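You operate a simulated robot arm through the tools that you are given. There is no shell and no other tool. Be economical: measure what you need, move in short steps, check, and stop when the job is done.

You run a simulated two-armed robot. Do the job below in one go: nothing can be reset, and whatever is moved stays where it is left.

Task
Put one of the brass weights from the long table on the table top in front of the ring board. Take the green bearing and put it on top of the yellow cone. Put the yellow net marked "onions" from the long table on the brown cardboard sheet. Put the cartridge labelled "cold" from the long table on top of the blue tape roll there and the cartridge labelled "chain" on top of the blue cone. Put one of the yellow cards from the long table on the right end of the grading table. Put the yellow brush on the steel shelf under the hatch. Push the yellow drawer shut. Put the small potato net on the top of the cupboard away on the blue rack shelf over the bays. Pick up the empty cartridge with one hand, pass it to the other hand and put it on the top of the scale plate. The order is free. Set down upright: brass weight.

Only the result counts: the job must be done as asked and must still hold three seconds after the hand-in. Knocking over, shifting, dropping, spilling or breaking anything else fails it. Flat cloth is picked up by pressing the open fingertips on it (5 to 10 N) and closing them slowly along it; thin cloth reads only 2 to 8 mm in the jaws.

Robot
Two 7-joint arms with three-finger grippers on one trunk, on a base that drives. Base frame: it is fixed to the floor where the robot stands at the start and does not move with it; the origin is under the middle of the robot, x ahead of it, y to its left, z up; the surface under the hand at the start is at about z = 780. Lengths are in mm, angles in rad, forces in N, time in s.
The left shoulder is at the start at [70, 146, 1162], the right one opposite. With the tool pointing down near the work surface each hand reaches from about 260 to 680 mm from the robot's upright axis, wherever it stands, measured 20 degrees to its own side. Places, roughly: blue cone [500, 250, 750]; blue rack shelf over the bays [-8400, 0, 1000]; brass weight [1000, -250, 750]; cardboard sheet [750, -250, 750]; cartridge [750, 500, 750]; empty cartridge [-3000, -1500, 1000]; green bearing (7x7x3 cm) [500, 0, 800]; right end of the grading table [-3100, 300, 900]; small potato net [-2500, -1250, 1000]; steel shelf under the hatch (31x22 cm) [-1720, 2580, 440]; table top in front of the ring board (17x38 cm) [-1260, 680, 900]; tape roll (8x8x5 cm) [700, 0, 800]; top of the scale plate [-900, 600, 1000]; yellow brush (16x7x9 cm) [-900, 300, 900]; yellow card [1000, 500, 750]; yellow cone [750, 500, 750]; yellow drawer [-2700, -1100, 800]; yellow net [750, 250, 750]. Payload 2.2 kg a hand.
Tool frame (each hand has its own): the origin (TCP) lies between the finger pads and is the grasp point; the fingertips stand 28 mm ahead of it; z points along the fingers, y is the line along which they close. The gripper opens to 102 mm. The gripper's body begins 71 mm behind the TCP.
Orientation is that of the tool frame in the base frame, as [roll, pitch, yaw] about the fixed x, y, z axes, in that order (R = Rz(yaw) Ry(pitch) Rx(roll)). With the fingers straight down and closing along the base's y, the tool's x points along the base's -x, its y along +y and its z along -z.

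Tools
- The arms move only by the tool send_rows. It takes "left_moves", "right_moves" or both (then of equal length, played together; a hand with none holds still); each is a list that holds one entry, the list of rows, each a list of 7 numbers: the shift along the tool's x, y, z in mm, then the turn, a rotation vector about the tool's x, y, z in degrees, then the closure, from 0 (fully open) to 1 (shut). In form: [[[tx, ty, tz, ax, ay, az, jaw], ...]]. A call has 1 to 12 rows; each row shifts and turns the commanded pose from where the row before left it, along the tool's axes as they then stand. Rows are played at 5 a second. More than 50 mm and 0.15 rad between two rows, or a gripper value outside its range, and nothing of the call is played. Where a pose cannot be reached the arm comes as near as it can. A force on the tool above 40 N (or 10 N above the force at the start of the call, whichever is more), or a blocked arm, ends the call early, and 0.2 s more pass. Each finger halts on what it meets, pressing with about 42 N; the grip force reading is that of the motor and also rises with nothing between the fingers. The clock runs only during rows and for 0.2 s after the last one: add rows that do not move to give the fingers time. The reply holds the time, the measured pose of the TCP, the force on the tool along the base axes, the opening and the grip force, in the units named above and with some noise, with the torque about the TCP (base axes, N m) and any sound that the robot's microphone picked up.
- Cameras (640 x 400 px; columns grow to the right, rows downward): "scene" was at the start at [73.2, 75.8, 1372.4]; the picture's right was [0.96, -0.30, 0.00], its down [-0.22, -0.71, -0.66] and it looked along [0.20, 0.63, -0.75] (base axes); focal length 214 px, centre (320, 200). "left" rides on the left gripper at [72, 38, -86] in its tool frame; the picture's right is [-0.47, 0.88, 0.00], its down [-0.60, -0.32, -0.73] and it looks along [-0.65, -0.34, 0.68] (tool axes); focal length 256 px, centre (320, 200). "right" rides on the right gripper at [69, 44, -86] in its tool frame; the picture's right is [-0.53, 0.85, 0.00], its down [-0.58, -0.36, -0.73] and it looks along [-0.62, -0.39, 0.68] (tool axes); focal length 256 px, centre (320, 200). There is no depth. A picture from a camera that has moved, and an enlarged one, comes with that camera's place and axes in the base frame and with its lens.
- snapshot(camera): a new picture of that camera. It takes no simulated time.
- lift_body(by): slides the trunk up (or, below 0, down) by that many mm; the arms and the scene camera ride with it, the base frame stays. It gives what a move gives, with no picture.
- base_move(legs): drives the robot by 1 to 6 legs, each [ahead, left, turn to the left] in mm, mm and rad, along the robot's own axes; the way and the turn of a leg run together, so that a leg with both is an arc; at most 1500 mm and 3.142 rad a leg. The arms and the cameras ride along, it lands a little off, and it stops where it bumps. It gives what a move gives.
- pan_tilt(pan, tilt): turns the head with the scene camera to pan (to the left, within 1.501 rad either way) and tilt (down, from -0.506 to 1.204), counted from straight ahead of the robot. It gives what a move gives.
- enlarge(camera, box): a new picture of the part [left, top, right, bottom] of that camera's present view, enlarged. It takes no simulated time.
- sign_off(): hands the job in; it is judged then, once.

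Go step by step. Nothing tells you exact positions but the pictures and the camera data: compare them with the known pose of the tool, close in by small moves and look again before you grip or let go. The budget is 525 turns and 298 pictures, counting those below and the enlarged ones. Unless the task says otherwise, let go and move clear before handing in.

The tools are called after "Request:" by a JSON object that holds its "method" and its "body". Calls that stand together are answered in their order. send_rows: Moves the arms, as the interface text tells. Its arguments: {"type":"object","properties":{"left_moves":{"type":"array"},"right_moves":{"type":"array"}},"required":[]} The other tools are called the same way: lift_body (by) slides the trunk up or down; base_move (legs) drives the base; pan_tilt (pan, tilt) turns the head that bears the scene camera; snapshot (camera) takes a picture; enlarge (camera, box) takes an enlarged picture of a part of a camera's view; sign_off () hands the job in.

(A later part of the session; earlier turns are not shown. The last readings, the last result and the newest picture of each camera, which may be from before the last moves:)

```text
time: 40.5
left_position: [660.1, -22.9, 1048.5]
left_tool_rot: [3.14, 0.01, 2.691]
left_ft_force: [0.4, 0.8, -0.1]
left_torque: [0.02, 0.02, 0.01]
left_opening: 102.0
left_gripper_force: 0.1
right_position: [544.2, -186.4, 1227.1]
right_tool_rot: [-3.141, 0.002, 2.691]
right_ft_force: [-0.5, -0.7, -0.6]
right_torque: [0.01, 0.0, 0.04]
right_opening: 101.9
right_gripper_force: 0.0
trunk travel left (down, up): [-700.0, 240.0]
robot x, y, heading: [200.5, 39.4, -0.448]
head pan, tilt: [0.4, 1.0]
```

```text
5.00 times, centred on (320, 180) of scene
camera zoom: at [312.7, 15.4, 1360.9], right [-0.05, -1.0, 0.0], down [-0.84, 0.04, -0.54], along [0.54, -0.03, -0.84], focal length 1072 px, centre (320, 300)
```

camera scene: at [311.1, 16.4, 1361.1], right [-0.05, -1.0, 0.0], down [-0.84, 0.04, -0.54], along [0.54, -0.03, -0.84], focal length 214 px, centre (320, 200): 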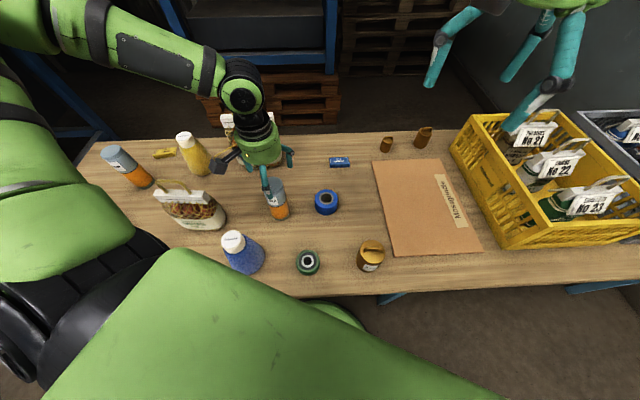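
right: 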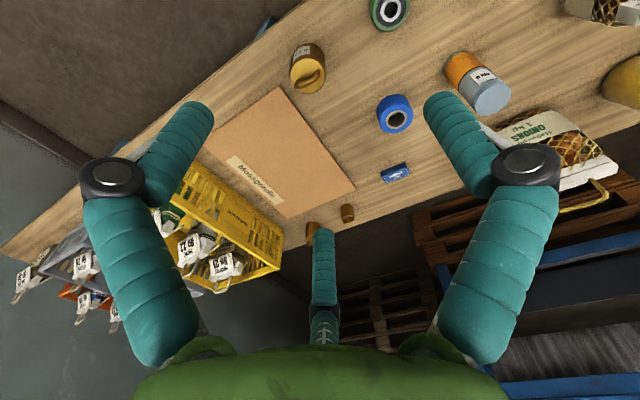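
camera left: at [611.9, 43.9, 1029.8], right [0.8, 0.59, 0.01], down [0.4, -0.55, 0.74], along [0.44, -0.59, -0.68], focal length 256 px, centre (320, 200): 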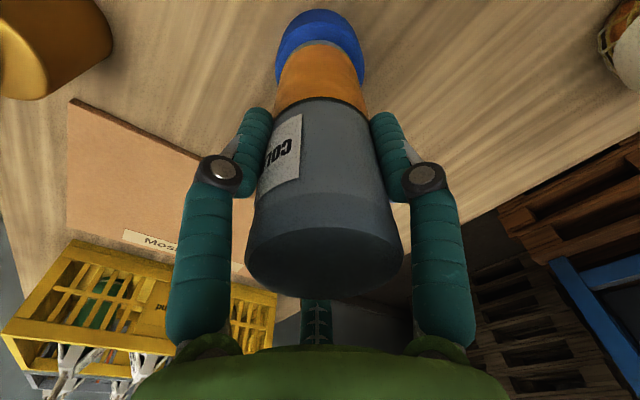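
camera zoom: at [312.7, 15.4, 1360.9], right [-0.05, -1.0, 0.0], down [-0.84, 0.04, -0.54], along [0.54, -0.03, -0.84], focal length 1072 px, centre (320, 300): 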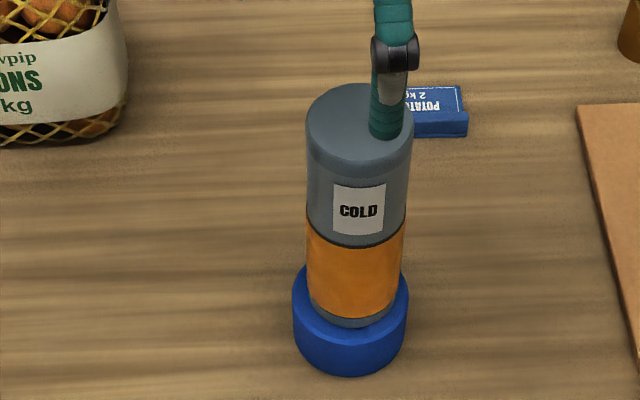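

Cold stands on the tape roll. Next the green bearing at about (477, 38): I move the left hand above it.

Request:
{"method": "send_rows", "body": {"left_moves": [[[45, -6, 0, 0, 0, 0, 0], [45, -6, 0, 0, 0, 0, 0], [45, -6, 0, 0, 0, 0, 0], [45, -6, 0, 0, 0, 0, 0], [11, -1, 40, 0, 0, 0, 0], [0, 0, 50, 0, 0, 0, 0], [0, 0, 50, 0, 0, 0, 0], [0, 0, 50, 0, 0, 0, 0], [0, 0, 0, 0, 0, 0, 0]]]}}

Request:
{"method": "snapshot", "body": {"camera": "left"}}

Request:
{"method": "snapshot", "body": {"camera": "scene"}}

```text
time: 42.5
left_position: [513.7, 32.7, 880.0]
left_tool_rot: [-3.141, 0.012, 2.691]
left_ft_force: [0.0, -0.2, 0.0]
left_torque: [0.01, -0.01, 0.0]
left_opening: 101.9
left_gripper_force: 0.0
left hand out of reach, approached as far as the arm can: row 4, 5, 6, 7, 8
right_position: [543.7, -186.1, 1226.1]
right_tool_rot: [3.141, 0.002, 2.691]
right_ft_force: [-0.5, 0.1, 0.4]
right_torque: [-0.03, -0.01, 0.02]
right_opening: 102.0
right_gripper_force: 0.1
trunk travel left (down, up): [-700.0, 240.0]
robot x, y, heading: [196.3, 34.7, -0.445]
head pan, tilt: [0.4, 1.0]
```

```text
267 pictures are left
camera left: at [464.3, 99.6, 965.7], right [0.8, 0.59, 0.01], down [0.4, -0.54, 0.74], along [0.44, -0.59, -0.67], focal length 256 px, centre (320, 200)
```

left: 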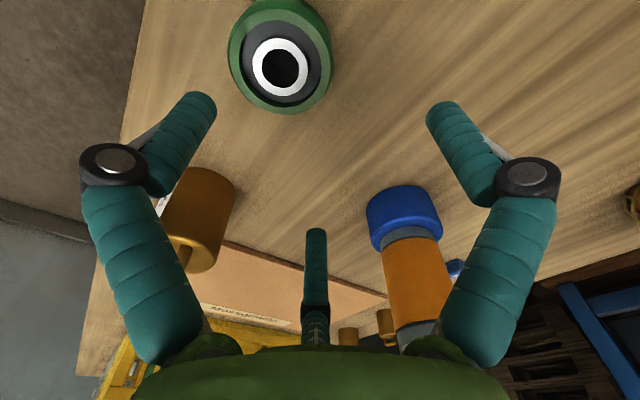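

```text
266 pictures are left
camera scene: at [312.0, 15.1, 1361.0], right [-0.05, -1.0, 0.0], down [-0.84, 0.04, -0.54], along [0.54, -0.03, -0.84], focal length 214 px, centre (320, 200)
```

scene: 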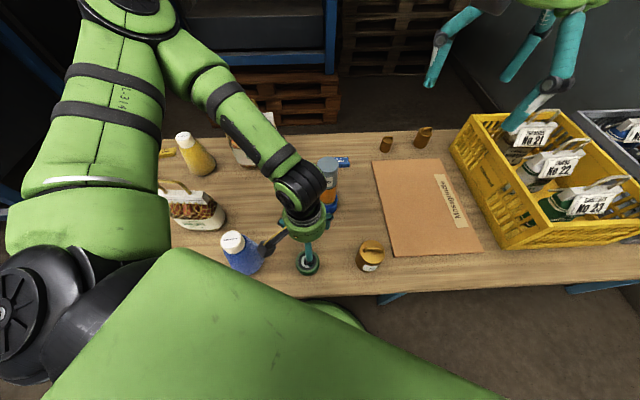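

Too close to the trunk. I lift the hand and back the base off 80 mm, then come down again.

Request:
{"method": "send_rows", "body": {"left_moves": [[[0, 0, -50, 0, 0, 0, 0], [0, 0, -50, 0, 0, 0, 0], [0, 0, -50, 0, 0, 0, 0]]]}}

Request:
{"method": "base_move", "body": {"legs": [[-81, -39, 0]]}}

```text
time: 43.3
left_position: [513.3, 31.0, 1030.6]
left_tool_rot: [3.139, 0.012, 2.691]
left_ft_force: [-0.1, -0.3, 0.1]
left_torque: [-0.03, -0.01, 0.02]
left_opening: 101.9
left_gripper_force: 0.2
left hand out of reach, approached as far as the arm can: row 1
right_position: [541.7, -185.4, 1227.5]
right_tool_rot: [3.141, 0.003, 2.691]
right_ft_force: [-0.4, 0.6, -0.2]
right_torque: [0.0, -0.02, -0.02]
right_opening: 102.1
right_gripper_force: 0.1
trunk travel left (down, up): [-700.0, 240.0]
robot x, y, heading: [195.7, 41.5, -0.449]
head pan, tilt: [0.4, 1.0]
```

```text
time: 44.4
left_position: [425.4, 31.0, 1029.4]
left_tool_rot: [3.14, 0.01, 2.692]
left_ft_force: [-1.7, -0.3, -0.8]
left_torque: [0.0, 0.04, 0.02]
left_opening: 101.8
left_gripper_force: 0.0
right_position: [455.6, -183.9, 1226.0]
right_tool_rot: [-3.141, 0.0, 2.692]
right_ft_force: [-0.1, 0.9, 0.2]
right_torque: [-0.01, 0.02, -0.03]
right_opening: 101.9
right_gripper_force: 0.0
trunk travel left (down, up): [-700.0, 240.0]
robot x, y, heading: [107.4, 42.3, -0.446]
head pan, tilt: [0.4, 1.0]
```

Request:
{"method": "send_rows", "body": {"left_moves": [[[-23, 15.5, 0, 0, 0, 0, 0], [-23, 15.5, 20, 0, 0, 0, 0], [0, 0, 50, 0, 0, 0, 0], [0, 0, 50, 0, 0, 0, 0], [0, 0, 50, 0, 0, 0, 0], [0, 0, 8, 0, 0, 0, 0], [0, 0, 0, 0, 0, 0, 0]]]}}

Request:
{"method": "snapshot", "body": {"camera": "left"}}

Request:
{"method": "snapshot", "body": {"camera": "scene"}}

```text
time: 46.0
left_position: [481.6, 39.2, 852.0]
left_tool_rot: [3.14, 0.013, 2.691]
left_ft_force: [-0.1, 0.0, 0.0]
left_torque: [0.01, 0.01, -0.04]
left_opening: 102.0
left_gripper_force: 0.0
right_position: [454.2, -184.5, 1226.7]
right_tool_rot: [-3.14, 0.002, 2.691]
right_ft_force: [-0.6, 0.2, -0.5]
right_torque: [-0.01, 0.0, -0.04]
right_opening: 102.2
right_gripper_force: 0.0
trunk travel left (down, up): [-700.0, 240.0]
robot x, y, heading: [108.2, 38.3, -0.454]
head pan, tilt: [0.4, 1.0]
```

```text
265 pictures are left
camera left: at [433.2, 104.7, 937.3], right [0.8, 0.6, 0.01], down [0.4, -0.55, 0.74], along [0.44, -0.59, -0.68], focal length 256 px, centre (320, 200)
```

left: 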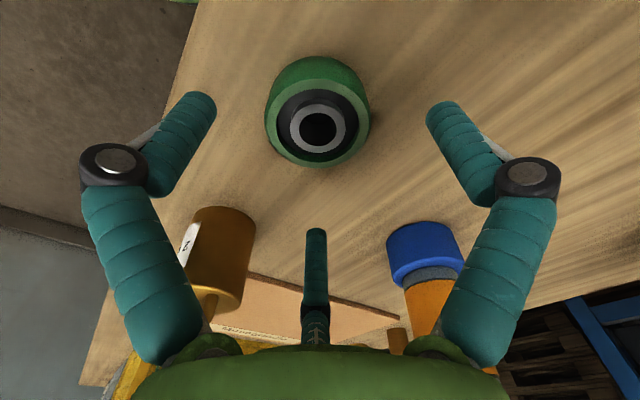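

```text
264 pictures are left
camera scene: at [222.8, 15.7, 1360.9], right [-0.05, -1.0, 0.0], down [-0.84, 0.04, -0.54], along [0.54, -0.03, -0.84], focal length 214 px, centre (320, 200)
```

scene: 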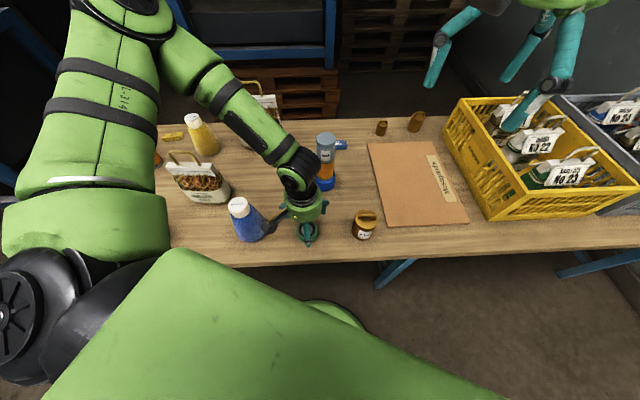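

Bearing is centred. I descend to z ≈ 809 and close.

Request:
{"method": "send_rows", "body": {"left_moves": [[[0, 0, 25, 0, 0, 0, 0], [0, 0, 13, 0, 0, 0, 0], [0, 0, 5, 0, 0, 0, 0.1], [0, 0, 0, 0, 0, 0, 0.25], [0, 0, 0, 0, 0, 0, 0.5], [0, 0, 0, 0, 0, 0, 0.6], [0, 0, 0, 0, 0, 0, 0.6]]]}}

```text
time: 47.6
left_position: [488.2, 52.8, 826.1]
left_tool_rot: [3.14, 0.014, 2.692]
left_ft_force: [-1.4, -0.5, 0.8]
left_torque: [-0.08, 0.19, 0.01]
left_opening: 71.4
left_gripper_force: 23.1
left hand out of reach, approached as far as the arm can: row 1, 2, 3
right_position: [454.9, -184.5, 1227.1]
right_tool_rot: [3.141, 0.001, 2.69]
right_ft_force: [0.7, 1.2, -0.2]
right_torque: [0.01, -0.01, -0.02]
right_opening: 102.1
right_gripper_force: 0.0
trunk travel left (down, up): [-700.0, 240.0]
robot x, y, heading: [111.2, 42.0, -0.45]
head pan, tilt: [0.4, 1.0]
```

The arm drifted sideways at the bottom; the bearing may be partly between the fingers. I check.

Request:
{"method": "snapshot", "body": {"camera": "left"}}

Request:
{"method": "enlarge", "body": {"camera": "scene", "box": [240, 180, 400, 280]}}

```text
263 pictures are left
camera left: at [439.0, 119.1, 910.8], right [0.8, 0.59, 0.01], down [0.4, -0.55, 0.74], along [0.44, -0.59, -0.67], focal length 256 px, centre (320, 200)
```

left: 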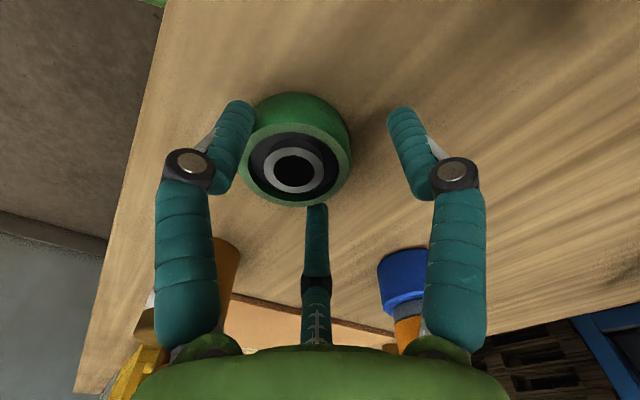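

```text
4.00 times, centred on (320, 230) of scene
camera zoom: at [222.2, 15.5, 1361.0], right [-0.05, -1.0, 0.0], down [-0.84, 0.04, -0.54], along [0.54, -0.03, -0.84], focal length 858 px, centre (320, 80)
```

zoom: 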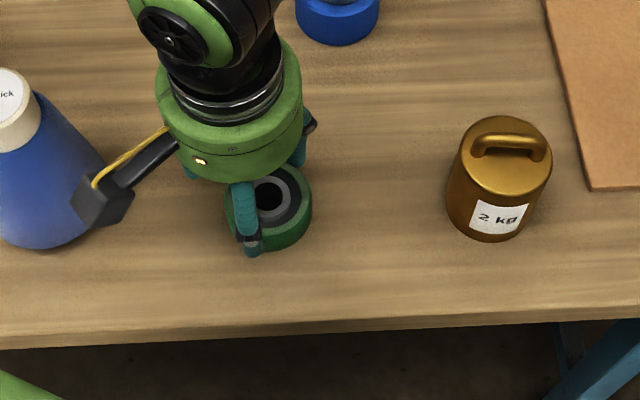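

I open, lift, and turn the base further right for a better arm posture.

Request:
{"method": "send_rows", "body": {"left_moves": [[[0, 0, 0, 0, 0, 0, 0.1], [0, 0, 0, 0, 0, 0, 0], [0, 0, -40, 0, 0, 0, 0], [0, 0, -50, 0, 0, 0, 0], [0, 0, -50, 0, 0, 0, 0], [0, 0, -50, 0, 0, 0, 0]]]}}

Request:
{"method": "base_move", "body": {"legs": [[0, 0, -0.35]]}}

Request:
{"method": "pan_tilt", "body": {"pan": 0.8, "tilt": 1.0}}

Request:
{"method": "snapshot", "body": {"camera": "scene"}}

```text
time: 49.0
left_position: [485.3, 53.9, 1015.8]
left_tool_rot: [3.139, 0.011, 2.689]
left_ft_force: [-0.2, 0.2, -0.6]
left_torque: [0.0, 0.0, -0.02]
left_opening: 102.0
left_gripper_force: 0.1
right_position: [453.4, -184.6, 1227.0]
right_tool_rot: [-3.141, 0.002, 2.692]
right_ft_force: [-0.5, 0.1, 0.3]
right_torque: [0.0, 0.0, 0.0]
right_opening: 102.0
right_gripper_force: 0.0
trunk travel left (down, up): [-700.0, 240.0]
robot x, y, heading: [107.6, 36.7, -0.445]
head pan, tilt: [0.4, 1.0]
```

```text
time: 50.5
left_position: [468.9, -77.4, 1015.7]
left_tool_rot: [3.141, 0.013, 2.342]
left_ft_force: [0.0, -0.1, -0.4]
left_torque: [0.02, -0.04, 0.02]
left_opening: 102.2
left_gripper_force: 0.0
right_position: [356.7, -291.1, 1226.2]
right_tool_rot: [3.141, 0.0, 2.342]
right_ft_force: [0.3, -0.4, -0.3]
right_torque: [0.0, 0.02, -0.01]
right_opening: 101.9
right_gripper_force: 0.1
trunk travel left (down, up): [-700.0, 240.0]
robot x, y, heading: [106.8, 41.0, -0.796]
head pan, tilt: [0.4, 1.0]
```

```text
time: 51.4
left_position: [468.7, -77.2, 1015.3]
left_tool_rot: [3.139, 0.01, 2.34]
left_ft_force: [-0.9, 0.5, 0.6]
left_torque: [-0.02, 0.02, -0.02]
left_opening: 102.2
left_gripper_force: 0.1
right_position: [356.7, -289.1, 1227.0]
right_tool_rot: [-3.141, 0.001, 2.343]
right_ft_force: [-0.1, -0.5, 0.5]
right_torque: [-0.01, 0.03, 0.01]
right_opening: 102.3
right_gripper_force: 0.1
trunk travel left (down, up): [-700.0, 240.0]
robot x, y, heading: [108.6, 41.5, -0.796]
head pan, tilt: [0.799, 1.0]
```

```text
261 pictures are left
camera scene: at [212.4, 4.9, 1361.0], right [0.0, -1.0, 0.0], down [-0.84, 0.0, -0.54], along [0.54, 0.0, -0.84], focal length 214 px, centre (320, 200)
```

scene: 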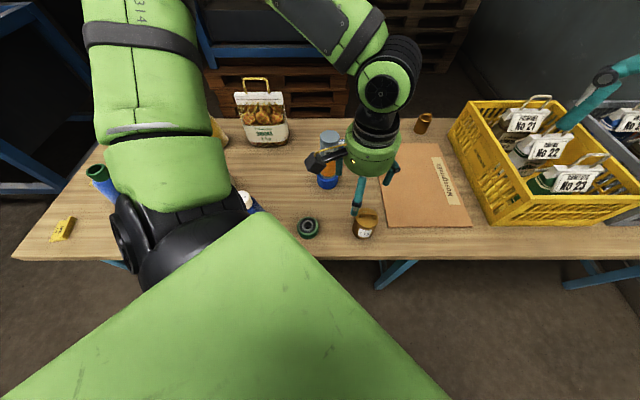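

Request:
{"method": "send_rows", "body": {"left_moves": [[[25, 29.6, 0, 0, 0, 0, 0], [25, 29.6, 0, 0, 0, 0, 0], [25, 29.6, 0, 0, 0, 0, 0], [0, 0, 50, 0, 0, 0, 0], [0, 0, 50, 0, 0, 0, 0], [0, 0, 50, 0, 0, 0, 0], [0, 0, 20, 0, 0, 0, 0], [0, 0, 0, 0, 0, 0, 0]]]}}

Request:
{"method": "snapshot", "body": {"camera": "left"}}

```text
time: 53.2
left_position: [513.4, 16.7, 855.1]
left_tool_rot: [3.141, 0.012, 2.342]
left_ft_force: [0.6, -0.7, -0.3]
left_torque: [0.02, 0.0, -0.01]
left_opening: 101.9
left_gripper_force: 0.1
left hand out of reach, approached as far as the arm can: row 2, 3, 4
right_position: [355.1, -290.1, 1225.9]
right_tool_rot: [3.14, 0.002, 2.341]
right_ft_force: [-0.1, 0.4, 1.0]
right_torque: [0.0, 0.01, 0.02]
right_opening: 101.9
right_gripper_force: 0.1
trunk travel left (down, up): [-700.0, 240.0]
robot x, y, heading: [112.5, 42.2, -0.803]
head pan, tilt: [0.799, 1.0]
```

```text
260 pictures are left
camera left: at [490.4, 95.1, 939.9], right [0.96, 0.28, 0.01], down [0.19, -0.65, 0.74], along [0.21, -0.71, -0.67], focal length 256 px, centre (320, 200)
```

left: 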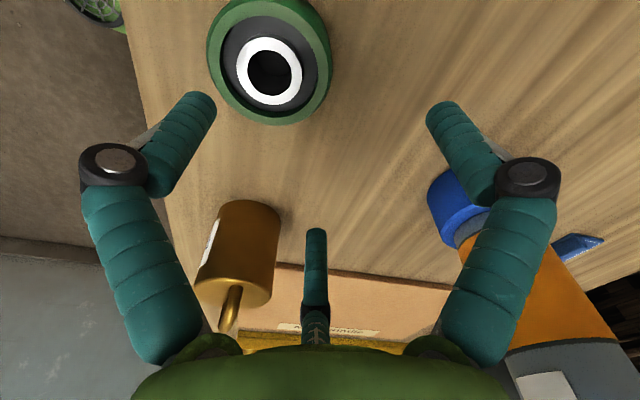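

The inner radius is the problem: I need more distance from the shoulder. I lift and reposition the base to about (13, −8), heading −0.45.

Request:
{"method": "send_rows", "body": {"left_moves": [[[0, 0, -50, 0, 0, 0, 0], [0, 0, -50, 0, 0, 0, 0], [0, 0, -50, 0, 0, 0, 0], [0, 0, -50, 0, 0, 0, 0]]]}}

Request:
{"method": "base_move", "body": {"legs": [[-33, -106, 0], [0, 0, 0.35]]}}

Request:
{"method": "pan_tilt", "body": {"pan": 0.4, "tilt": 1.0}}

Request:
{"method": "snapshot", "body": {"camera": "scene"}}

```text
time: 54.2
left_position: [510.7, 16.3, 1056.5]
left_tool_rot: [3.139, 0.011, 2.341]
left_ft_force: [0.8, 0.7, 0.2]
left_torque: [-0.02, -0.04, -0.01]
left_opening: 102.2
left_gripper_force: 0.1
right_position: [355.3, -290.7, 1227.0]
right_tool_rot: [3.139, 0.003, 2.343]
right_ft_force: [0.0, -0.5, 0.4]
right_torque: [-0.02, -0.01, 0.0]
right_opening: 102.0
right_gripper_force: 0.2
trunk travel left (down, up): [-700.0, 240.0]
robot x, y, heading: [104.2, 41.2, -0.805]
head pan, tilt: [0.799, 1.0]
```

```text
time: 56.5
left_position: [398.1, 105.5, 1055.2]
left_tool_rot: [3.141, 0.012, 2.692]
left_ft_force: [0.2, -0.3, -0.2]
left_torque: [0.03, -0.05, -0.02]
left_opening: 102.0
left_gripper_force: 0.0
right_position: [355.4, -235.4, 1226.2]
right_tool_rot: [3.142, 0.0, 2.691]
right_ft_force: [0.3, 0.1, -0.2]
right_torque: [-0.03, 0.0, -0.02]
right_opening: 102.1
right_gripper_force: 0.1
trunk travel left (down, up): [-700.0, 240.0]
robot x, y, heading: [11.2, -11.0, -0.45]
head pan, tilt: [0.799, 1.0]
```

```text
time: 57.4
left_position: [396.5, 105.7, 1056.5]
left_tool_rot: [3.141, 0.013, 2.691]
left_ft_force: [0.8, 0.1, 0.5]
left_torque: [-0.04, 0.0, 0.0]
left_opening: 102.1
left_gripper_force: 0.1
right_position: [354.6, -234.8, 1226.6]
right_tool_rot: [-3.141, 0.001, 2.691]
right_ft_force: [-1.0, 0.5, 1.2]
right_torque: [0.03, 0.01, 0.02]
right_opening: 102.2
right_gripper_force: 0.1
trunk travel left (down, up): [-700.0, 240.0]
robot x, y, heading: [11.7, -10.1, -0.453]
head pan, tilt: [0.4, 1.0]
```

```text
259 pictures are left
camera scene: at [123.5, -34.1, 1361.0], right [-0.05, -1.0, 0.0], down [-0.84, 0.04, -0.54], along [0.54, -0.03, -0.84], focal length 214 px, centre (320, 200)
```

scene: 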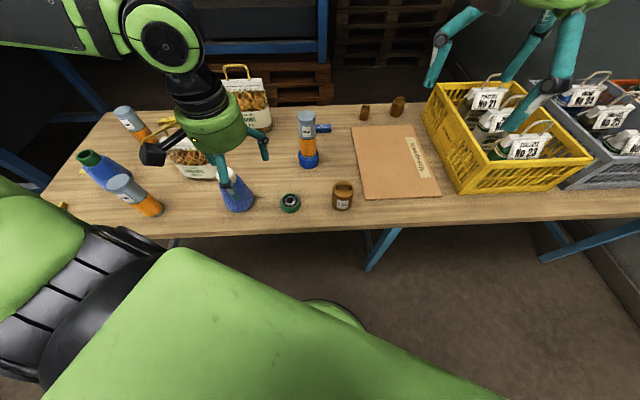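

Request:
{"method": "send_rows", "body": {"left_moves": [[[-34.7, -7.7, 0, 0, 0, 0, 0], [-34.7, -7.7, 0, 0, 0, 0, 0], [-34.7, -7.7, 0, 0, 0, 0, 0], [0, 0, 50, 0, 0, 0, 0], [0, 0, 50, 0, 0, 0, 0], [0, 0, 50, 0, 0, 0, 0], [0, 0, 50, 0, 0, 0, 0], [0, 0, 0, 0, 0, 0, 0]]]}}

Request:
{"method": "snapshot", "body": {"camera": "left"}}

```text
time: 59.1
left_position: [482.0, 39.8, 857.4]
left_tool_rot: [3.139, 0.013, 2.69]
left_ft_force: [0.4, 0.3, 0.0]
left_torque: [0.02, 0.01, -0.01]
left_opening: 102.1
left_gripper_force: 0.2
right_position: [354.8, -234.6, 1226.5]
right_tool_rot: [3.14, 0.004, 2.691]
right_ft_force: [0.0, 0.2, 0.4]
right_torque: [0.0, -0.03, 0.01]
right_opening: 102.1
right_gripper_force: 0.0
trunk travel left (down, up): [-700.0, 240.0]
robot x, y, heading: [9.1, -9.9, -0.451]
head pan, tilt: [0.4, 1.0]
```

```text
258 pictures are left
camera left: at [433.2, 106.1, 942.0], right [0.8, 0.59, 0.01], down [0.4, -0.55, 0.74], along [0.44, -0.59, -0.67], focal length 256 px, centre (320, 200)
```

left: 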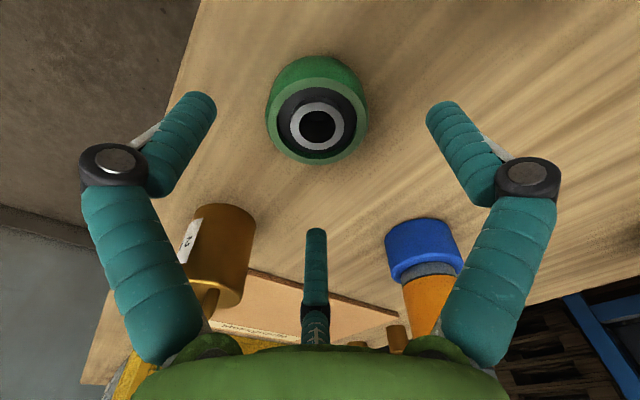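

Reachable now and centred. I descend and close.

Request:
{"method": "send_rows", "body": {"left_moves": [[[0, 0, 25, 0, 0, 0, 0], [0, 0, 16, 0, 0, 0, 0], [0, 0, 7, 0, 0, 0, 0.1], [0, 0, 0, 0, 0, 0, 0.2], [0, 0, 0, 0, 0, 0, 0.5], [0, 0, 0, 0, 0, 0, 0.6], [0, 0, 0, 0, 0, 0, 0.6]]]}}

```text
time: 60.8
left_position: [484.4, 39.8, 809.0]
left_tool_rot: [3.137, 0.012, 2.691]
left_ft_force: [-1.2, -1.1, 2.0]
left_torque: [-0.07, 0.03, 0.02]
left_opening: 61.0
left_gripper_force: 41.6
right_position: [354.6, -234.9, 1227.0]
right_tool_rot: [-3.141, 0.001, 2.693]
right_ft_force: [0.7, 0.3, -0.8]
right_torque: [-0.03, 0.0, 0.0]
right_opening: 102.2
right_gripper_force: 0.0
trunk travel left (down, up): [-700.0, 240.0]
robot x, y, heading: [9.7, -11.2, -0.454]
head pan, tilt: [0.4, 1.0]
```

Gripped at 61 mm. I lift and verify, then drive toward the yellow cone side.

Request:
{"method": "send_rows", "body": {"left_moves": [[[0, 0, -50, 0, 0, 0, 0.6], [0, 0, -50, 0, 0, 0, 0.6], [0, 0, -50, 0, 0, 0, 0.6], [0, 0, -50, 0, 0, 0, 0.6], [0, 0, -50, 0, 0, 0, 0.6], [0, 0, -30, 0, 0, 0, 0.6]]]}}

Request:
{"method": "base_move", "body": {"legs": [[0, 0, 0.25], [136, 335, 0]]}}

Request:
{"method": "pan_tilt", "body": {"pan": 0.2, "tilt": 0.9}}

Request:
{"method": "snapshot", "body": {"camera": "scene"}}

Request:
{"method": "snapshot", "body": {"camera": "left"}}

```text
time: 62.1
left_position: [479.8, 41.5, 1089.5]
left_tool_rot: [-3.142, 0.012, 2.69]
left_ft_force: [0.0, 0.0, 0.0]
left_torque: [0.01, 0.01, 0.03]
left_opening: 41.0
left_gripper_force: 0.0
right_position: [354.5, -236.1, 1227.7]
right_tool_rot: [3.141, 0.002, 2.692]
right_ft_force: [0.7, -0.5, -0.4]
right_torque: [0.0, 0.0, -0.03]
right_opening: 101.8
right_gripper_force: 0.1
trunk travel left (down, up): [-700.0, 240.0]
robot x, y, heading: [8.2, -7.7, -0.45]
head pan, tilt: [0.4, 1.0]
```

```text
time: 65.3
left_position: [653.2, 456.8, 1089.3]
left_tool_rot: [3.139, 0.013, 2.939]
left_ft_force: [-0.4, -0.3, -0.8]
left_torque: [0.03, -0.01, 0.01]
left_opening: 40.7
left_gripper_force: 0.1
right_position: [599.7, 158.4, 1227.2]
right_tool_rot: [3.14, 0.001, 2.94]
right_ft_force: [-0.2, 0.2, -0.2]
right_torque: [-0.02, -0.03, -0.01]
right_opening: 101.9
right_gripper_force: 0.1
trunk travel left (down, up): [-700.0, 240.0]
robot x, y, heading: [210.9, 291.9, -0.201]
head pan, tilt: [0.4, 1.0]
```

```text
time: 66.1
left_position: [654.3, 457.7, 1087.8]
left_tool_rot: [3.14, 0.013, 2.939]
left_ft_force: [0.2, 0.0, -0.1]
left_torque: [-0.03, 0.0, 0.02]
left_opening: 40.7
left_gripper_force: 0.0
right_position: [599.9, 159.9, 1227.0]
right_tool_rot: [-3.14, 0.001, 2.939]
right_ft_force: [-0.7, -0.1, 0.3]
right_torque: [-0.05, -0.03, -0.01]
right_opening: 102.2
right_gripper_force: 0.1
trunk travel left (down, up): [-700.0, 240.0]
robot x, y, heading: [208.8, 294.1, -0.202]
head pan, tilt: [0.201, 0.901]
```

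```text
257 pictures are left
camera scene: at [334.3, 283.6, 1368.1], right [0.0, -1.0, 0.0], down [-0.78, 0.0, -0.62], along [0.62, 0.0, -0.78], focal length 214 px, centre (320, 200)
```

scene: 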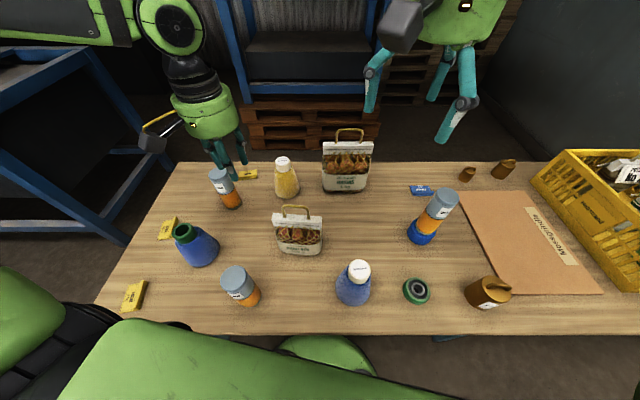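

```text
256 pictures are left
camera left: at [591.0, 510.1, 1173.8], right [0.63, 0.77, 0.01], down [0.52, -0.43, 0.74], along [0.57, -0.46, -0.68], focal length 256 px, centre (320, 200)
```

left: 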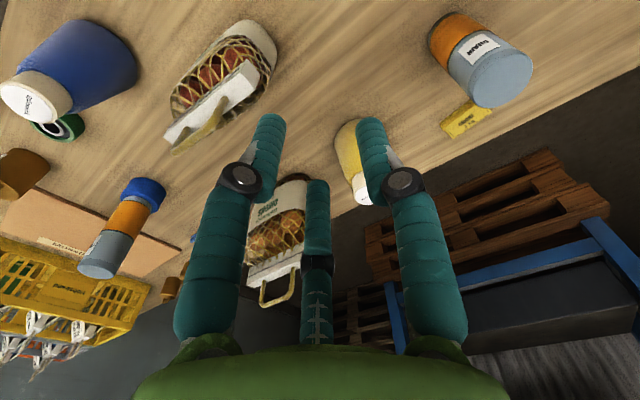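

The bearing slipped out and still stands on the table at about (492, 41). Since I am near it, I first take the "chain" cartridge; I zoom on it and the cones.

Request:
{"method": "enlarge", "body": {"camera": "scene", "box": [190, 140, 318, 220]}}

Request:
{"method": "enlarge", "body": {"camera": "scene", "box": [316, 240, 444, 320]}}

```text
5.00 times, centred on (254, 180) of scene
camera zoom: at [334.3, 283.6, 1368.1], right [0.0, -1.0, 0.0], down [-0.78, 0.0, -0.62], along [0.62, 0.0, -0.78], focal length 1072 px, centre (650, 300)
```

zoom: 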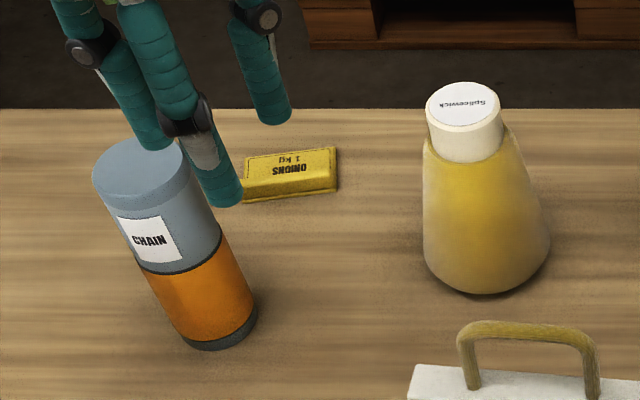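

```text
5.00 times, centred on (380, 280) of scene
camera zoom: at [334.3, 283.6, 1368.1], right [0.0, -1.0, 0.0], down [-0.78, 0.0, -0.62], along [0.62, 0.0, -0.78], focal length 1072 px, centre (20, -200)
```

zoom: 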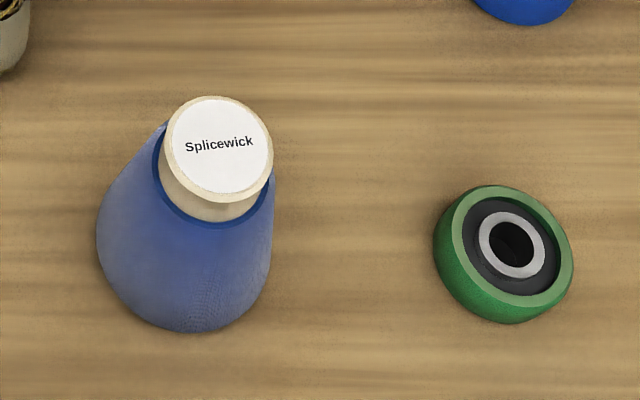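

Chain is at about (788, 585), the yellow cone cap at (853, 402, z≈915), the blue cone cap at (506, 197, z≈912). I move the open left hand above chain.

Request:
{"method": "send_rows", "body": {"left_moves": [[[-26.5, 38, 0, 0, 0, 0, 0.3], [-26.5, 38, 0, 0, 0, 0, 0], [-26.5, 38, 0, 0, 0, 0, 0], [-26.5, 37.5, 0, 0, 0, 0, 0], [0, 0, 50, 0, 0, 0, 0], [0, 0, 50, 0, 0, 0, 0], [0, 0, 26, 0, 0, 0, 0], [0, 0, 0, 0, 0, 0, 0]]]}}

Request:
{"method": "snapshot", "body": {"camera": "left"}}

```text
time: 67.9
left_position: [790.0, 584.4, 964.1]
left_tool_rot: [3.139, 0.013, 2.941]
left_ft_force: [-1.1, -0.1, 0.3]
left_torque: [0.01, -0.03, 0.01]
left_opening: 101.6
left_gripper_force: 0.0
right_position: [599.6, 158.0, 1226.5]
right_tool_rot: [-3.14, 0.003, 2.939]
right_ft_force: [0.0, 0.3, -0.1]
right_torque: [-0.02, -0.05, 0.01]
right_opening: 101.9
right_gripper_force: 0.0
trunk travel left (down, up): [-700.0, 240.0]
robot x, y, heading: [210.7, 290.5, -0.198]
head pan, tilt: [0.201, 0.901]
```

```text
253 pictures are left
camera left: at [726.2, 636.9, 1049.3], right [0.63, 0.77, 0.01], down [0.52, -0.43, 0.74], along [0.57, -0.46, -0.67], focal length 256 px, centre (320, 200)
```

left: 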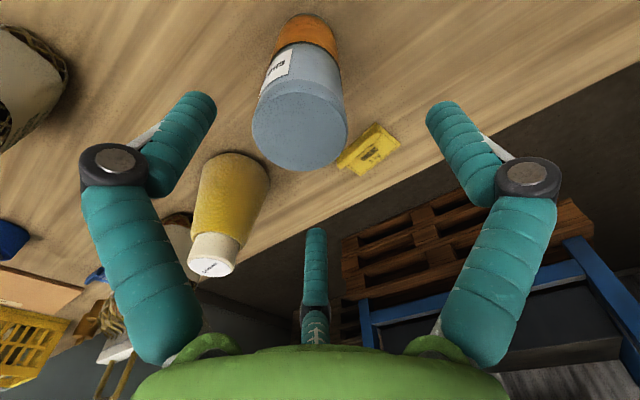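

Request:
{"method": "send_rows", "body": {"left_moves": [[[5, -8, 0, 0, 0, 0, 0], [0, 0, 40, 0, 0, 0, 0], [0, 0, 40, 0, 0, 0, 0], [0, 0, 0, 0, 0, 0, 0.2], [0, 0, 0, 0, 0, 0, 0.4], [0, 0, 0, 0, 0, 0, 0.7], [0, 0, 0, 0, 0, 0, 1], [0, 0, 0, 0, 0, 0, 1]]]}}

Request:
{"method": "snapshot", "body": {"camera": "left"}}

```text
time: 69.7
left_position: [783.3, 577.6, 885.8]
left_tool_rot: [3.14, 0.013, 2.94]
left_ft_force: [0.6, -0.2, 4.2]
left_torque: [0.08, -0.04, 0.01]
left_opening: 50.8
left_gripper_force: 41.6
right_position: [600.2, 158.7, 1226.3]
right_tool_rot: [3.139, 0.003, 2.94]
right_ft_force: [-1.1, 0.5, 0.3]
right_torque: [-0.03, 0.01, -0.03]
right_opening: 101.9
right_gripper_force: 0.1
trunk travel left (down, up): [-700.0, 240.0]
robot x, y, heading: [211.8, 292.5, -0.204]
head pan, tilt: [0.201, 0.901]
```

```text
252 pictures are left
camera left: at [719.7, 629.7, 970.4], right [0.63, 0.77, 0.01], down [0.52, -0.43, 0.74], along [0.58, -0.46, -0.67], focal length 256 px, centre (320, 200)
```

left: 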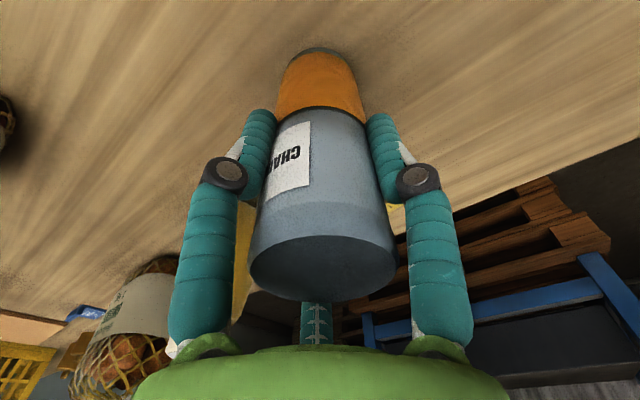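

Chain is gripped. I lift it well clear and drive the base toward the blue cone.

Request:
{"method": "send_rows", "body": {"left_moves": [[[0, 0, -20, 0, 0, 0, 1], [0, 0, -35, 0, 0, 0, 1], [0, 0, -45, 0, 0, 0, 1], [0, 0, -45, 0, 0, 0, 1], [0, 0, -45, 0, 0, 0, 1], [0, 0, -45, 0, 0, 0, 1], [0, 0, 0, 0, 0, 0, 1]]]}}

Request:
{"method": "base_move", "body": {"legs": [[-74, -293, 0]]}}

Request:
{"method": "pan_tilt", "body": {"pan": 0.4, "tilt": 1.0}}

Request:
{"method": "snapshot", "body": {"camera": "scene"}}

```text
time: 71.3
left_position: [781.3, 580.1, 1119.1]
left_tool_rot: [3.139, 0.011, 2.94]
left_ft_force: [0.2, 0.2, -3.0]
left_torque: [-0.03, 0.03, -0.01]
left_opening: 50.4
left_gripper_force: 42.1
right_position: [602.4, 158.9, 1227.1]
right_tool_rot: [3.141, 0.0, 2.939]
right_ft_force: [-0.3, -0.5, -0.4]
right_torque: [-0.01, 0.02, 0.01]
right_opening: 101.8
right_gripper_force: 0.1
trunk travel left (down, up): [-700.0, 240.0]
robot x, y, heading: [208.5, 289.6, -0.208]
head pan, tilt: [0.201, 0.901]
```

```text
time: 73.3
left_position: [652.7, 312.3, 1118.0]
left_tool_rot: [3.141, 0.011, 2.943]
left_ft_force: [0.9, 0.2, -3.4]
left_torque: [0.01, -0.01, -0.01]
left_opening: 50.6
left_gripper_force: 42.2
right_position: [472.8, -108.6, 1226.9]
right_tool_rot: [-3.141, 0.0, 2.943]
right_ft_force: [-0.1, 0.6, -0.5]
right_torque: [0.02, -0.05, 0.0]
right_opening: 102.1
right_gripper_force: 0.1
trunk travel left (down, up): [-700.0, 240.0]
robot x, y, heading: [80.9, 22.3, -0.202]
head pan, tilt: [0.201, 0.901]
```

```text
time: 74.0
left_position: [652.3, 310.6, 1117.9]
left_tool_rot: [3.139, 0.01, 2.941]
left_ft_force: [-0.5, 0.5, -3.0]
left_torque: [0.0, -0.02, 0.0]
left_opening: 50.7
left_gripper_force: 42.6
right_position: [471.4, -109.6, 1226.0]
right_tool_rot: [-3.14, 0.0, 2.942]
right_ft_force: [0.2, -0.5, -0.3]
right_torque: [0.02, 0.02, 0.0]
right_opening: 101.9
right_gripper_force: 0.1
trunk travel left (down, up): [-700.0, 240.0]
robot x, y, heading: [82.3, 26.3, -0.203]
head pan, tilt: [0.4, 1.0]
```

```text
251 pictures are left
camera scene: at [197.6, 26.6, 1361.0], right [0.2, -0.98, 0.0], down [-0.82, -0.17, -0.54], along [0.53, 0.11, -0.84], focal length 214 px, centre (320, 200)
```

scene: 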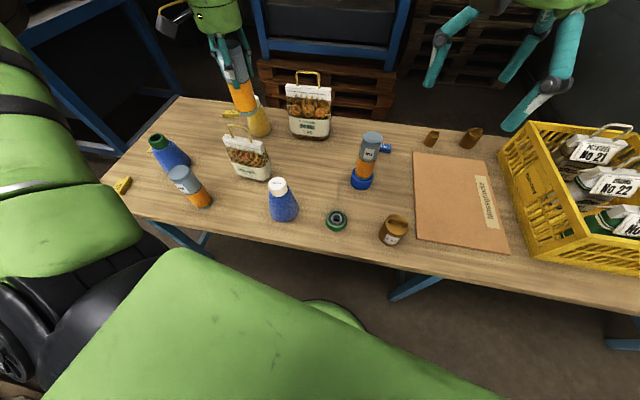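

Request:
{"method": "send_rows", "body": {"left_moves": [[[30, -35, 0, 0, 0, 0, 1], [30, -35, 0, 0, 0, 0, 1], [30, -35, 0, 0, 0, 0, 1], [30, -35, 0, 0, 0, 0, 1], [0, 0, 45, 0, 0, 0, 1], [0, 0, 20, 0, 0, 0, 1], [0, 0, 0, 0, 0, 0, 1]]]}}

Request:
{"method": "enlarge", "body": {"camera": "scene", "box": [216, 130, 344, 230]}}

Request:
{"method": "snapshot", "body": {"camera": "left"}}

```text
time: 75.7
left_position: [506.3, 195.3, 1052.4]
left_tool_rot: [3.139, 0.012, 2.942]
left_ft_force: [-0.3, -0.3, -3.1]
left_torque: [0.03, -0.01, 0.01]
left_opening: 50.8
left_gripper_force: 41.8
right_position: [471.7, -112.2, 1226.4]
right_tool_rot: [-3.141, 0.001, 2.943]
right_ft_force: [-0.1, 0.4, 0.2]
right_torque: [0.03, -0.02, 0.01]
right_opening: 102.3
right_gripper_force: 0.0
trunk travel left (down, up): [-700.0, 240.0]
robot x, y, heading: [78.8, 25.7, -0.201]
head pan, tilt: [0.4, 1.0]
```

```text
4.00 times, centred on (280, 180) of scene
camera zoom: at [196.4, 26.4, 1361.1], right [0.2, -0.98, 0.0], down [-0.82, -0.17, -0.54], along [0.53, 0.11, -0.84], focal length 858 px, centre (480, 280)
```

zoom: 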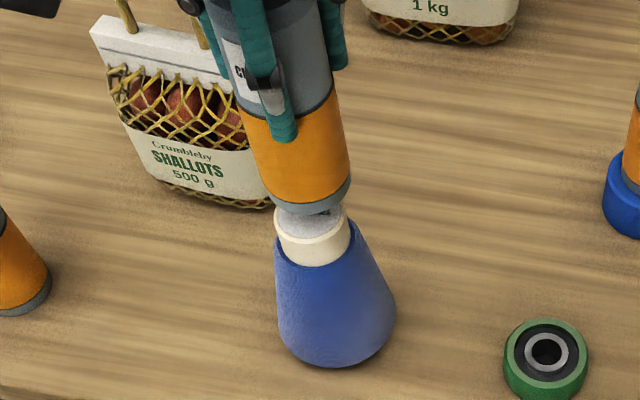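

```text
249 pictures are left
camera left: at [442.6, 247.8, 1137.5], right [0.63, 0.78, 0.01], down [0.52, -0.43, 0.74], along [0.58, -0.46, -0.68], focal length 256 px, centre (320, 200)
```

left: 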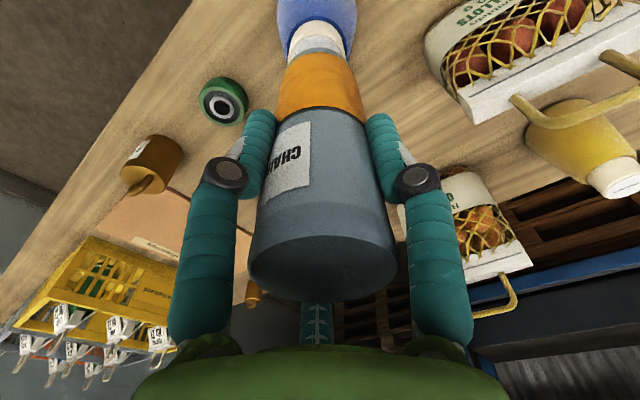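

Alignment looks good; I lower to just above the cap and look again.

Request:
{"method": "send_rows", "body": {"left_moves": [[[0, 2, 15, 0, 0, 0, 1], [0, 0, 9, 0, 0, 0, 1], [0, 0, 0, 0, 0, 0, 1]]]}}

Request:
{"method": "enlarge", "body": {"camera": "scene", "box": [248, 160, 312, 200]}}

Request:
{"method": "enlarge", "body": {"camera": "left", "box": [240, 0, 400, 100]}}

```text
time: 76.5
left_position: [507.3, 199.0, 1027.8]
left_tool_rot: [3.139, 0.011, 2.943]
left_ft_force: [0.2, 0.3, -2.5]
left_torque: [0.0, 0.02, -0.02]
left_opening: 50.5
left_gripper_force: 41.8
right_position: [472.2, -110.1, 1226.2]
right_tool_rot: [-3.141, 0.001, 2.944]
right_ft_force: [-0.2, -0.9, 1.0]
right_torque: [0.01, 0.0, -0.01]
right_opening: 102.1
right_gripper_force: 0.1
trunk travel left (down, up): [-700.0, 240.0]
robot x, y, heading: [84.3, 20.0, -0.199]
head pan, tilt: [0.4, 1.0]
```

```text
10.00 times, centred on (280, 180) of scene
camera zoom: at [197.5, 27.0, 1361.0], right [0.2, -0.98, 0.0], down [-0.82, -0.17, -0.54], along [0.53, 0.11, -0.84], focal length 2145 px, centre (720, 400)
```

zoom: 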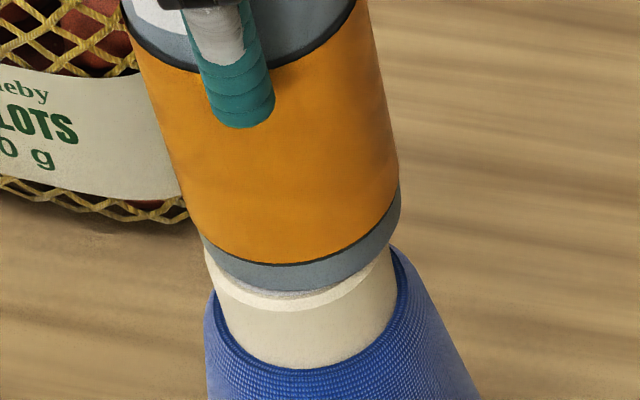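

```text
4.00 times, centred on (320, 50) of left
camera zoom: at [444.3, 250.6, 1113.4], right [0.63, 0.78, 0.01], down [0.52, -0.43, 0.74], along [0.57, -0.46, -0.68], focal length 1024 px, centre (320, 800)
```

zoom: 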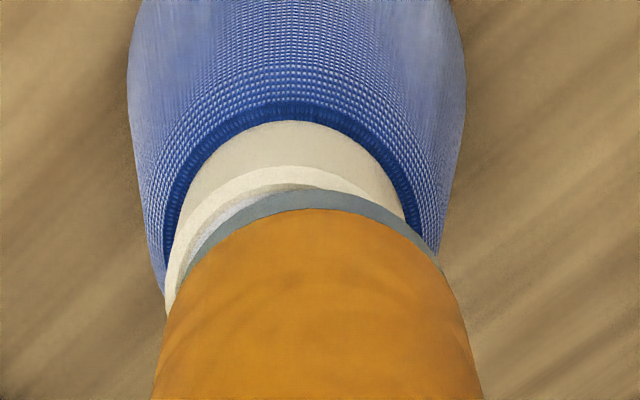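

The cartridge should go about 5 mm back toward me. I shift and lower to contact.

Request:
{"method": "send_rows", "body": {"left_moves": [[[5, -1, 0, 0, 0, 0, 1], [0, 0, 3, 0, 0, 0, 1], [0, 0, 2, 0, 0, 0, 1], [0, 0, 2, 0, 0, 0, 1], [0, 0, 0, 0, 0, 0, 1]]]}}

Request:
{"method": "enlarge", "body": {"camera": "left", "box": [240, 0, 400, 100]}}

```text
time: 77.7
left_position: [503.4, 197.1, 1024.9]
left_tool_rot: [3.14, 0.021, 2.943]
left_ft_force: [6.7, 5.3, 34.0]
left_torque: [0.27, -0.44, 0.0]
left_opening: 50.8
left_gripper_force: 41.7
right_position: [468.9, -110.9, 1227.1]
right_tool_rot: [3.139, 0.001, 2.944]
right_ft_force: [-0.2, -0.1, 0.1]
right_torque: [0.0, 0.0, 0.02]
right_opening: 102.3
right_gripper_force: 0.0
trunk travel left (down, up): [-700.0, 240.0]
robot x, y, heading: [83.1, 19.5, -0.205]
head pan, tilt: [0.4, 1.0]
```

```text
4.00 times, centred on (320, 50) of left
camera zoom: at [438.1, 249.8, 1108.6], right [0.63, 0.78, 0.01], down [0.51, -0.43, 0.74], along [0.58, -0.46, -0.67], focal length 1024 px, centre (320, 800)
```

zoom: 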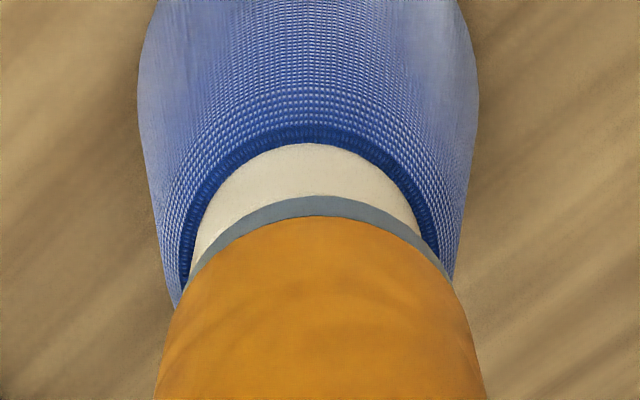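

Seated and well aligned. I relieve the pressure, open and rise.

Request:
{"method": "send_rows", "body": {"left_moves": [[[0, 0, -2, 0, 0, 0, 1], [0, 0, -1, 0, 0, 0, 0.5], [0, 0, 0, 0, 0, 0, 0.35], [0, 0, 0, 0, 0, 0, 0.2], [0, 0, -20, 0, 0, 0, 0.1], [0, 0, -45, 0, 0, 0, 0.1], [0, 0, -45, 0, 0, 0, 0], [0, 0, 0, 0, 0, 0, 0]]]}}

Request:
{"method": "enlarge", "body": {"camera": "scene", "box": [200, 130, 360, 240]}}

```text
time: 79.5
left_position: [502.4, 197.3, 1133.1]
left_tool_rot: [3.139, 0.01, 2.942]
left_ft_force: [-0.4, -0.2, 0.9]
left_torque: [0.02, 0.02, -0.04]
left_opening: 102.1
left_gripper_force: 0.0
right_position: [471.8, -109.8, 1226.9]
right_tool_rot: [-3.141, -0.001, 2.942]
right_ft_force: [0.2, 0.3, -0.3]
right_torque: [-0.01, 0.03, 0.02]
right_opening: 102.3
right_gripper_force: 0.1
trunk travel left (down, up): [-700.0, 240.0]
robot x, y, heading: [80.9, 25.6, -0.199]
head pan, tilt: [0.4, 1.0]
```

```text
3.64 times, centred on (280, 185) of scene
camera zoom: at [197.8, 27.2, 1360.9], right [0.2, -0.98, 0.0], down [-0.82, -0.17, -0.54], along [0.53, 0.11, -0.84], focal length 780 px, centre (466, 254)
```

zoom: 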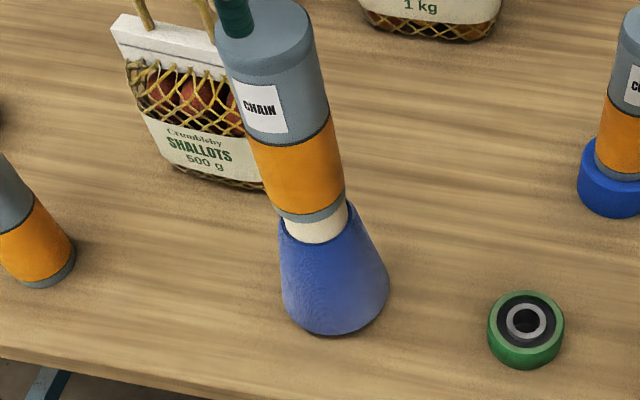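

Chain stands on the blue cone. Now I shift the base right for the bearing and bring the left hand over it.

Request:
{"method": "base_move", "body": {"legs": [[2, -152, 0]]}}

Request:
{"method": "send_rows", "body": {"left_moves": [[[-20, -10, 30, 0, 0, 0, 0], [0, 0, 50, 0, 0, 0, 0], [0, 0, 50, 0, 0, 0, 0], [0, 0, 50, 0, 0, 0, 0], [0, 0, 50, 0, 0, 0, 0], [0, 0, 40, 0, 0, 0, 0], [0, 0, 0, 0, 0, 0, 0]]]}}

Request:
{"method": "enlarge", "body": {"camera": "left", "box": [160, 20, 480, 220]}}

Request:
{"method": "snapshot", "body": {"camera": "scene"}}

```text
time: 80.8
left_position: [474.8, 51.9, 1133.7]
left_tool_rot: [3.142, 0.012, 2.943]
left_ft_force: [0.7, 0.1, 0.1]
left_torque: [-0.02, 0.01, -0.01]
left_opening: 101.8
left_gripper_force: 0.1
right_position: [444.0, -255.1, 1226.5]
right_tool_rot: [-3.141, 0.001, 2.941]
right_ft_force: [0.1, 0.3, 0.2]
right_torque: [-0.05, -0.02, 0.03]
right_opening: 101.9
right_gripper_force: 0.0
trunk travel left (down, up): [-700.0, 240.0]
robot x, y, heading: [52.5, -125.9, -0.203]
head pan, tilt: [0.4, 1.0]
```

```text
time: 82.4
left_position: [492.9, 34.8, 863.7]
left_tool_rot: [-3.141, 0.013, 2.941]
left_ft_force: [0.1, 1.0, -0.3]
left_torque: [0.02, 0.02, -0.02]
left_opening: 102.0
left_gripper_force: 0.0
right_position: [443.0, -258.3, 1227.5]
right_tool_rot: [3.141, 0.004, 2.943]
right_ft_force: [0.1, -0.5, 0.4]
right_torque: [-0.01, -0.01, 0.03]
right_opening: 102.0
right_gripper_force: 0.0
trunk travel left (down, up): [-700.0, 240.0]
robot x, y, heading: [51.9, -127.1, -0.201]
head pan, tilt: [0.4, 1.0]
```

```text
2.00 times, centred on (320, 120) of left
camera zoom: at [430.6, 87.7, 950.0], right [0.63, 0.78, 0.01], down [0.52, -0.43, 0.74], along [0.57, -0.46, -0.68], focal length 512 px, centre (320, 360)
```

zoom: 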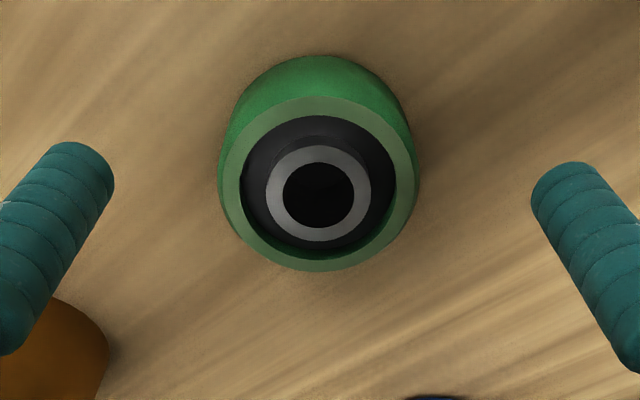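

```text
243 pictures are left
camera scene: at [168.6, -121.7, 1361.0], right [0.2, -0.98, 0.0], down [-0.82, -0.17, -0.54], along [0.53, 0.11, -0.84], focal length 214 px, centre (320, 200)
```

scene: 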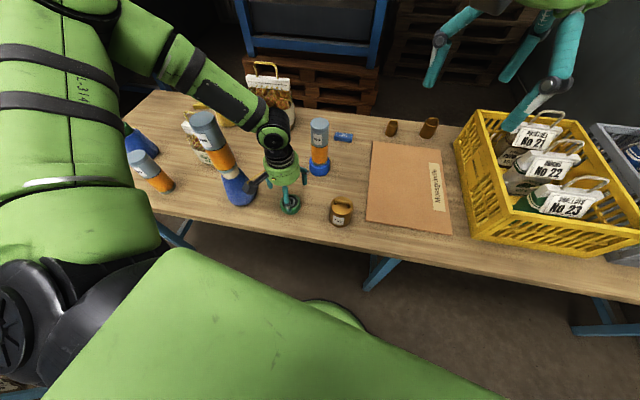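

The bearing's true diameter is 61 mm, so the grip was centred and it slipped on the quick lift. I regrip lower and lift slowly.

Request:
{"method": "send_rows", "body": {"left_moves": [[[2.5, 4, 20, 0, 0, 0, 0], [0, 0, 20, 0, 0, 0, 0], [0, 0, 10, 0, 0, 0, 0], [0, 0, 5, 0, 0, 0, 0], [0, 0, 0, 0, 0, 0, 0.2], [0, 0, 0, 0, 0, 0, 0.35], [0, 0, 0, 0, 0, 0, 0.7], [0, 0, 0, 0, 0, 0, 1], [0, 0, 0, 0, 0, 0, 1]]]}}

Request:
{"method": "enlarge", "body": {"camera": "left", "box": [160, 20, 480, 220]}}

Request:
{"method": "enlarge", "body": {"camera": "scene", "box": [230, 150, 358, 230]}}

```text
time: 84.4
left_position: [493.0, 39.2, 808.3]
left_tool_rot: [3.14, 0.012, 2.94]
left_ft_force: [1.1, -1.9, 2.5]
left_torque: [-0.11, 0.17, 0.05]
left_opening: 62.9
left_gripper_force: 42.2
right_position: [442.8, -259.7, 1225.7]
right_tool_rot: [3.14, 0.003, 2.943]
right_ft_force: [0.2, -0.1, 0.7]
right_torque: [-0.01, 0.02, 0.01]
right_opening: 101.9
right_gripper_force: 0.1
trunk travel left (down, up): [-700.0, 240.0]
robot x, y, heading: [50.0, -128.5, -0.204]
head pan, tilt: [0.4, 1.0]
```

```text
2.00 times, centred on (320, 120) of left
camera zoom: at [429.9, 91.4, 894.8], right [0.63, 0.78, 0.01], down [0.52, -0.43, 0.74], along [0.57, -0.46, -0.68], focal length 512 px, centre (320, 360)
```

zoom: 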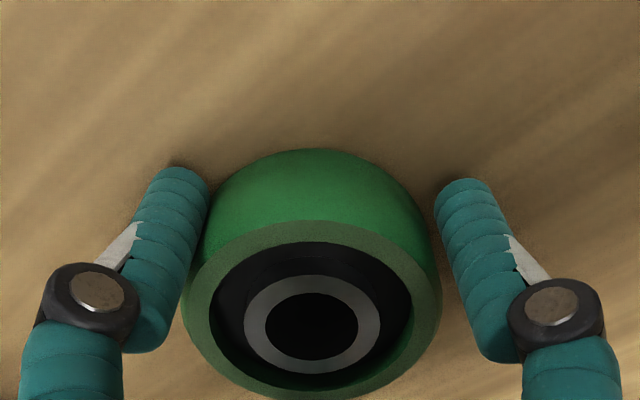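

```text
5.00 times, centred on (294, 190) of scene
camera zoom: at [169.0, -122.3, 1361.0], right [0.2, -0.98, 0.0], down [-0.82, -0.17, -0.54], along [0.53, 0.11, -0.84], focal length 1072 px, centre (450, 250)
```

zoom: 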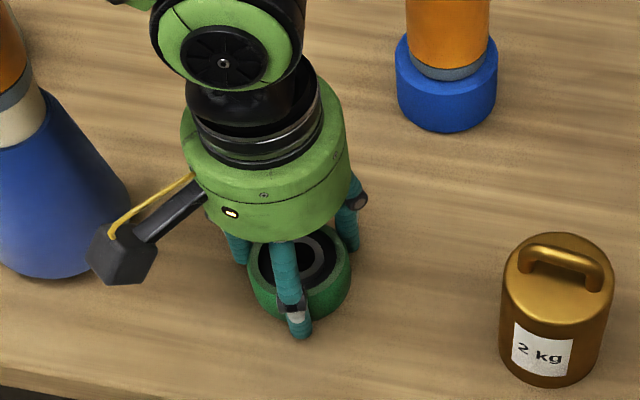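

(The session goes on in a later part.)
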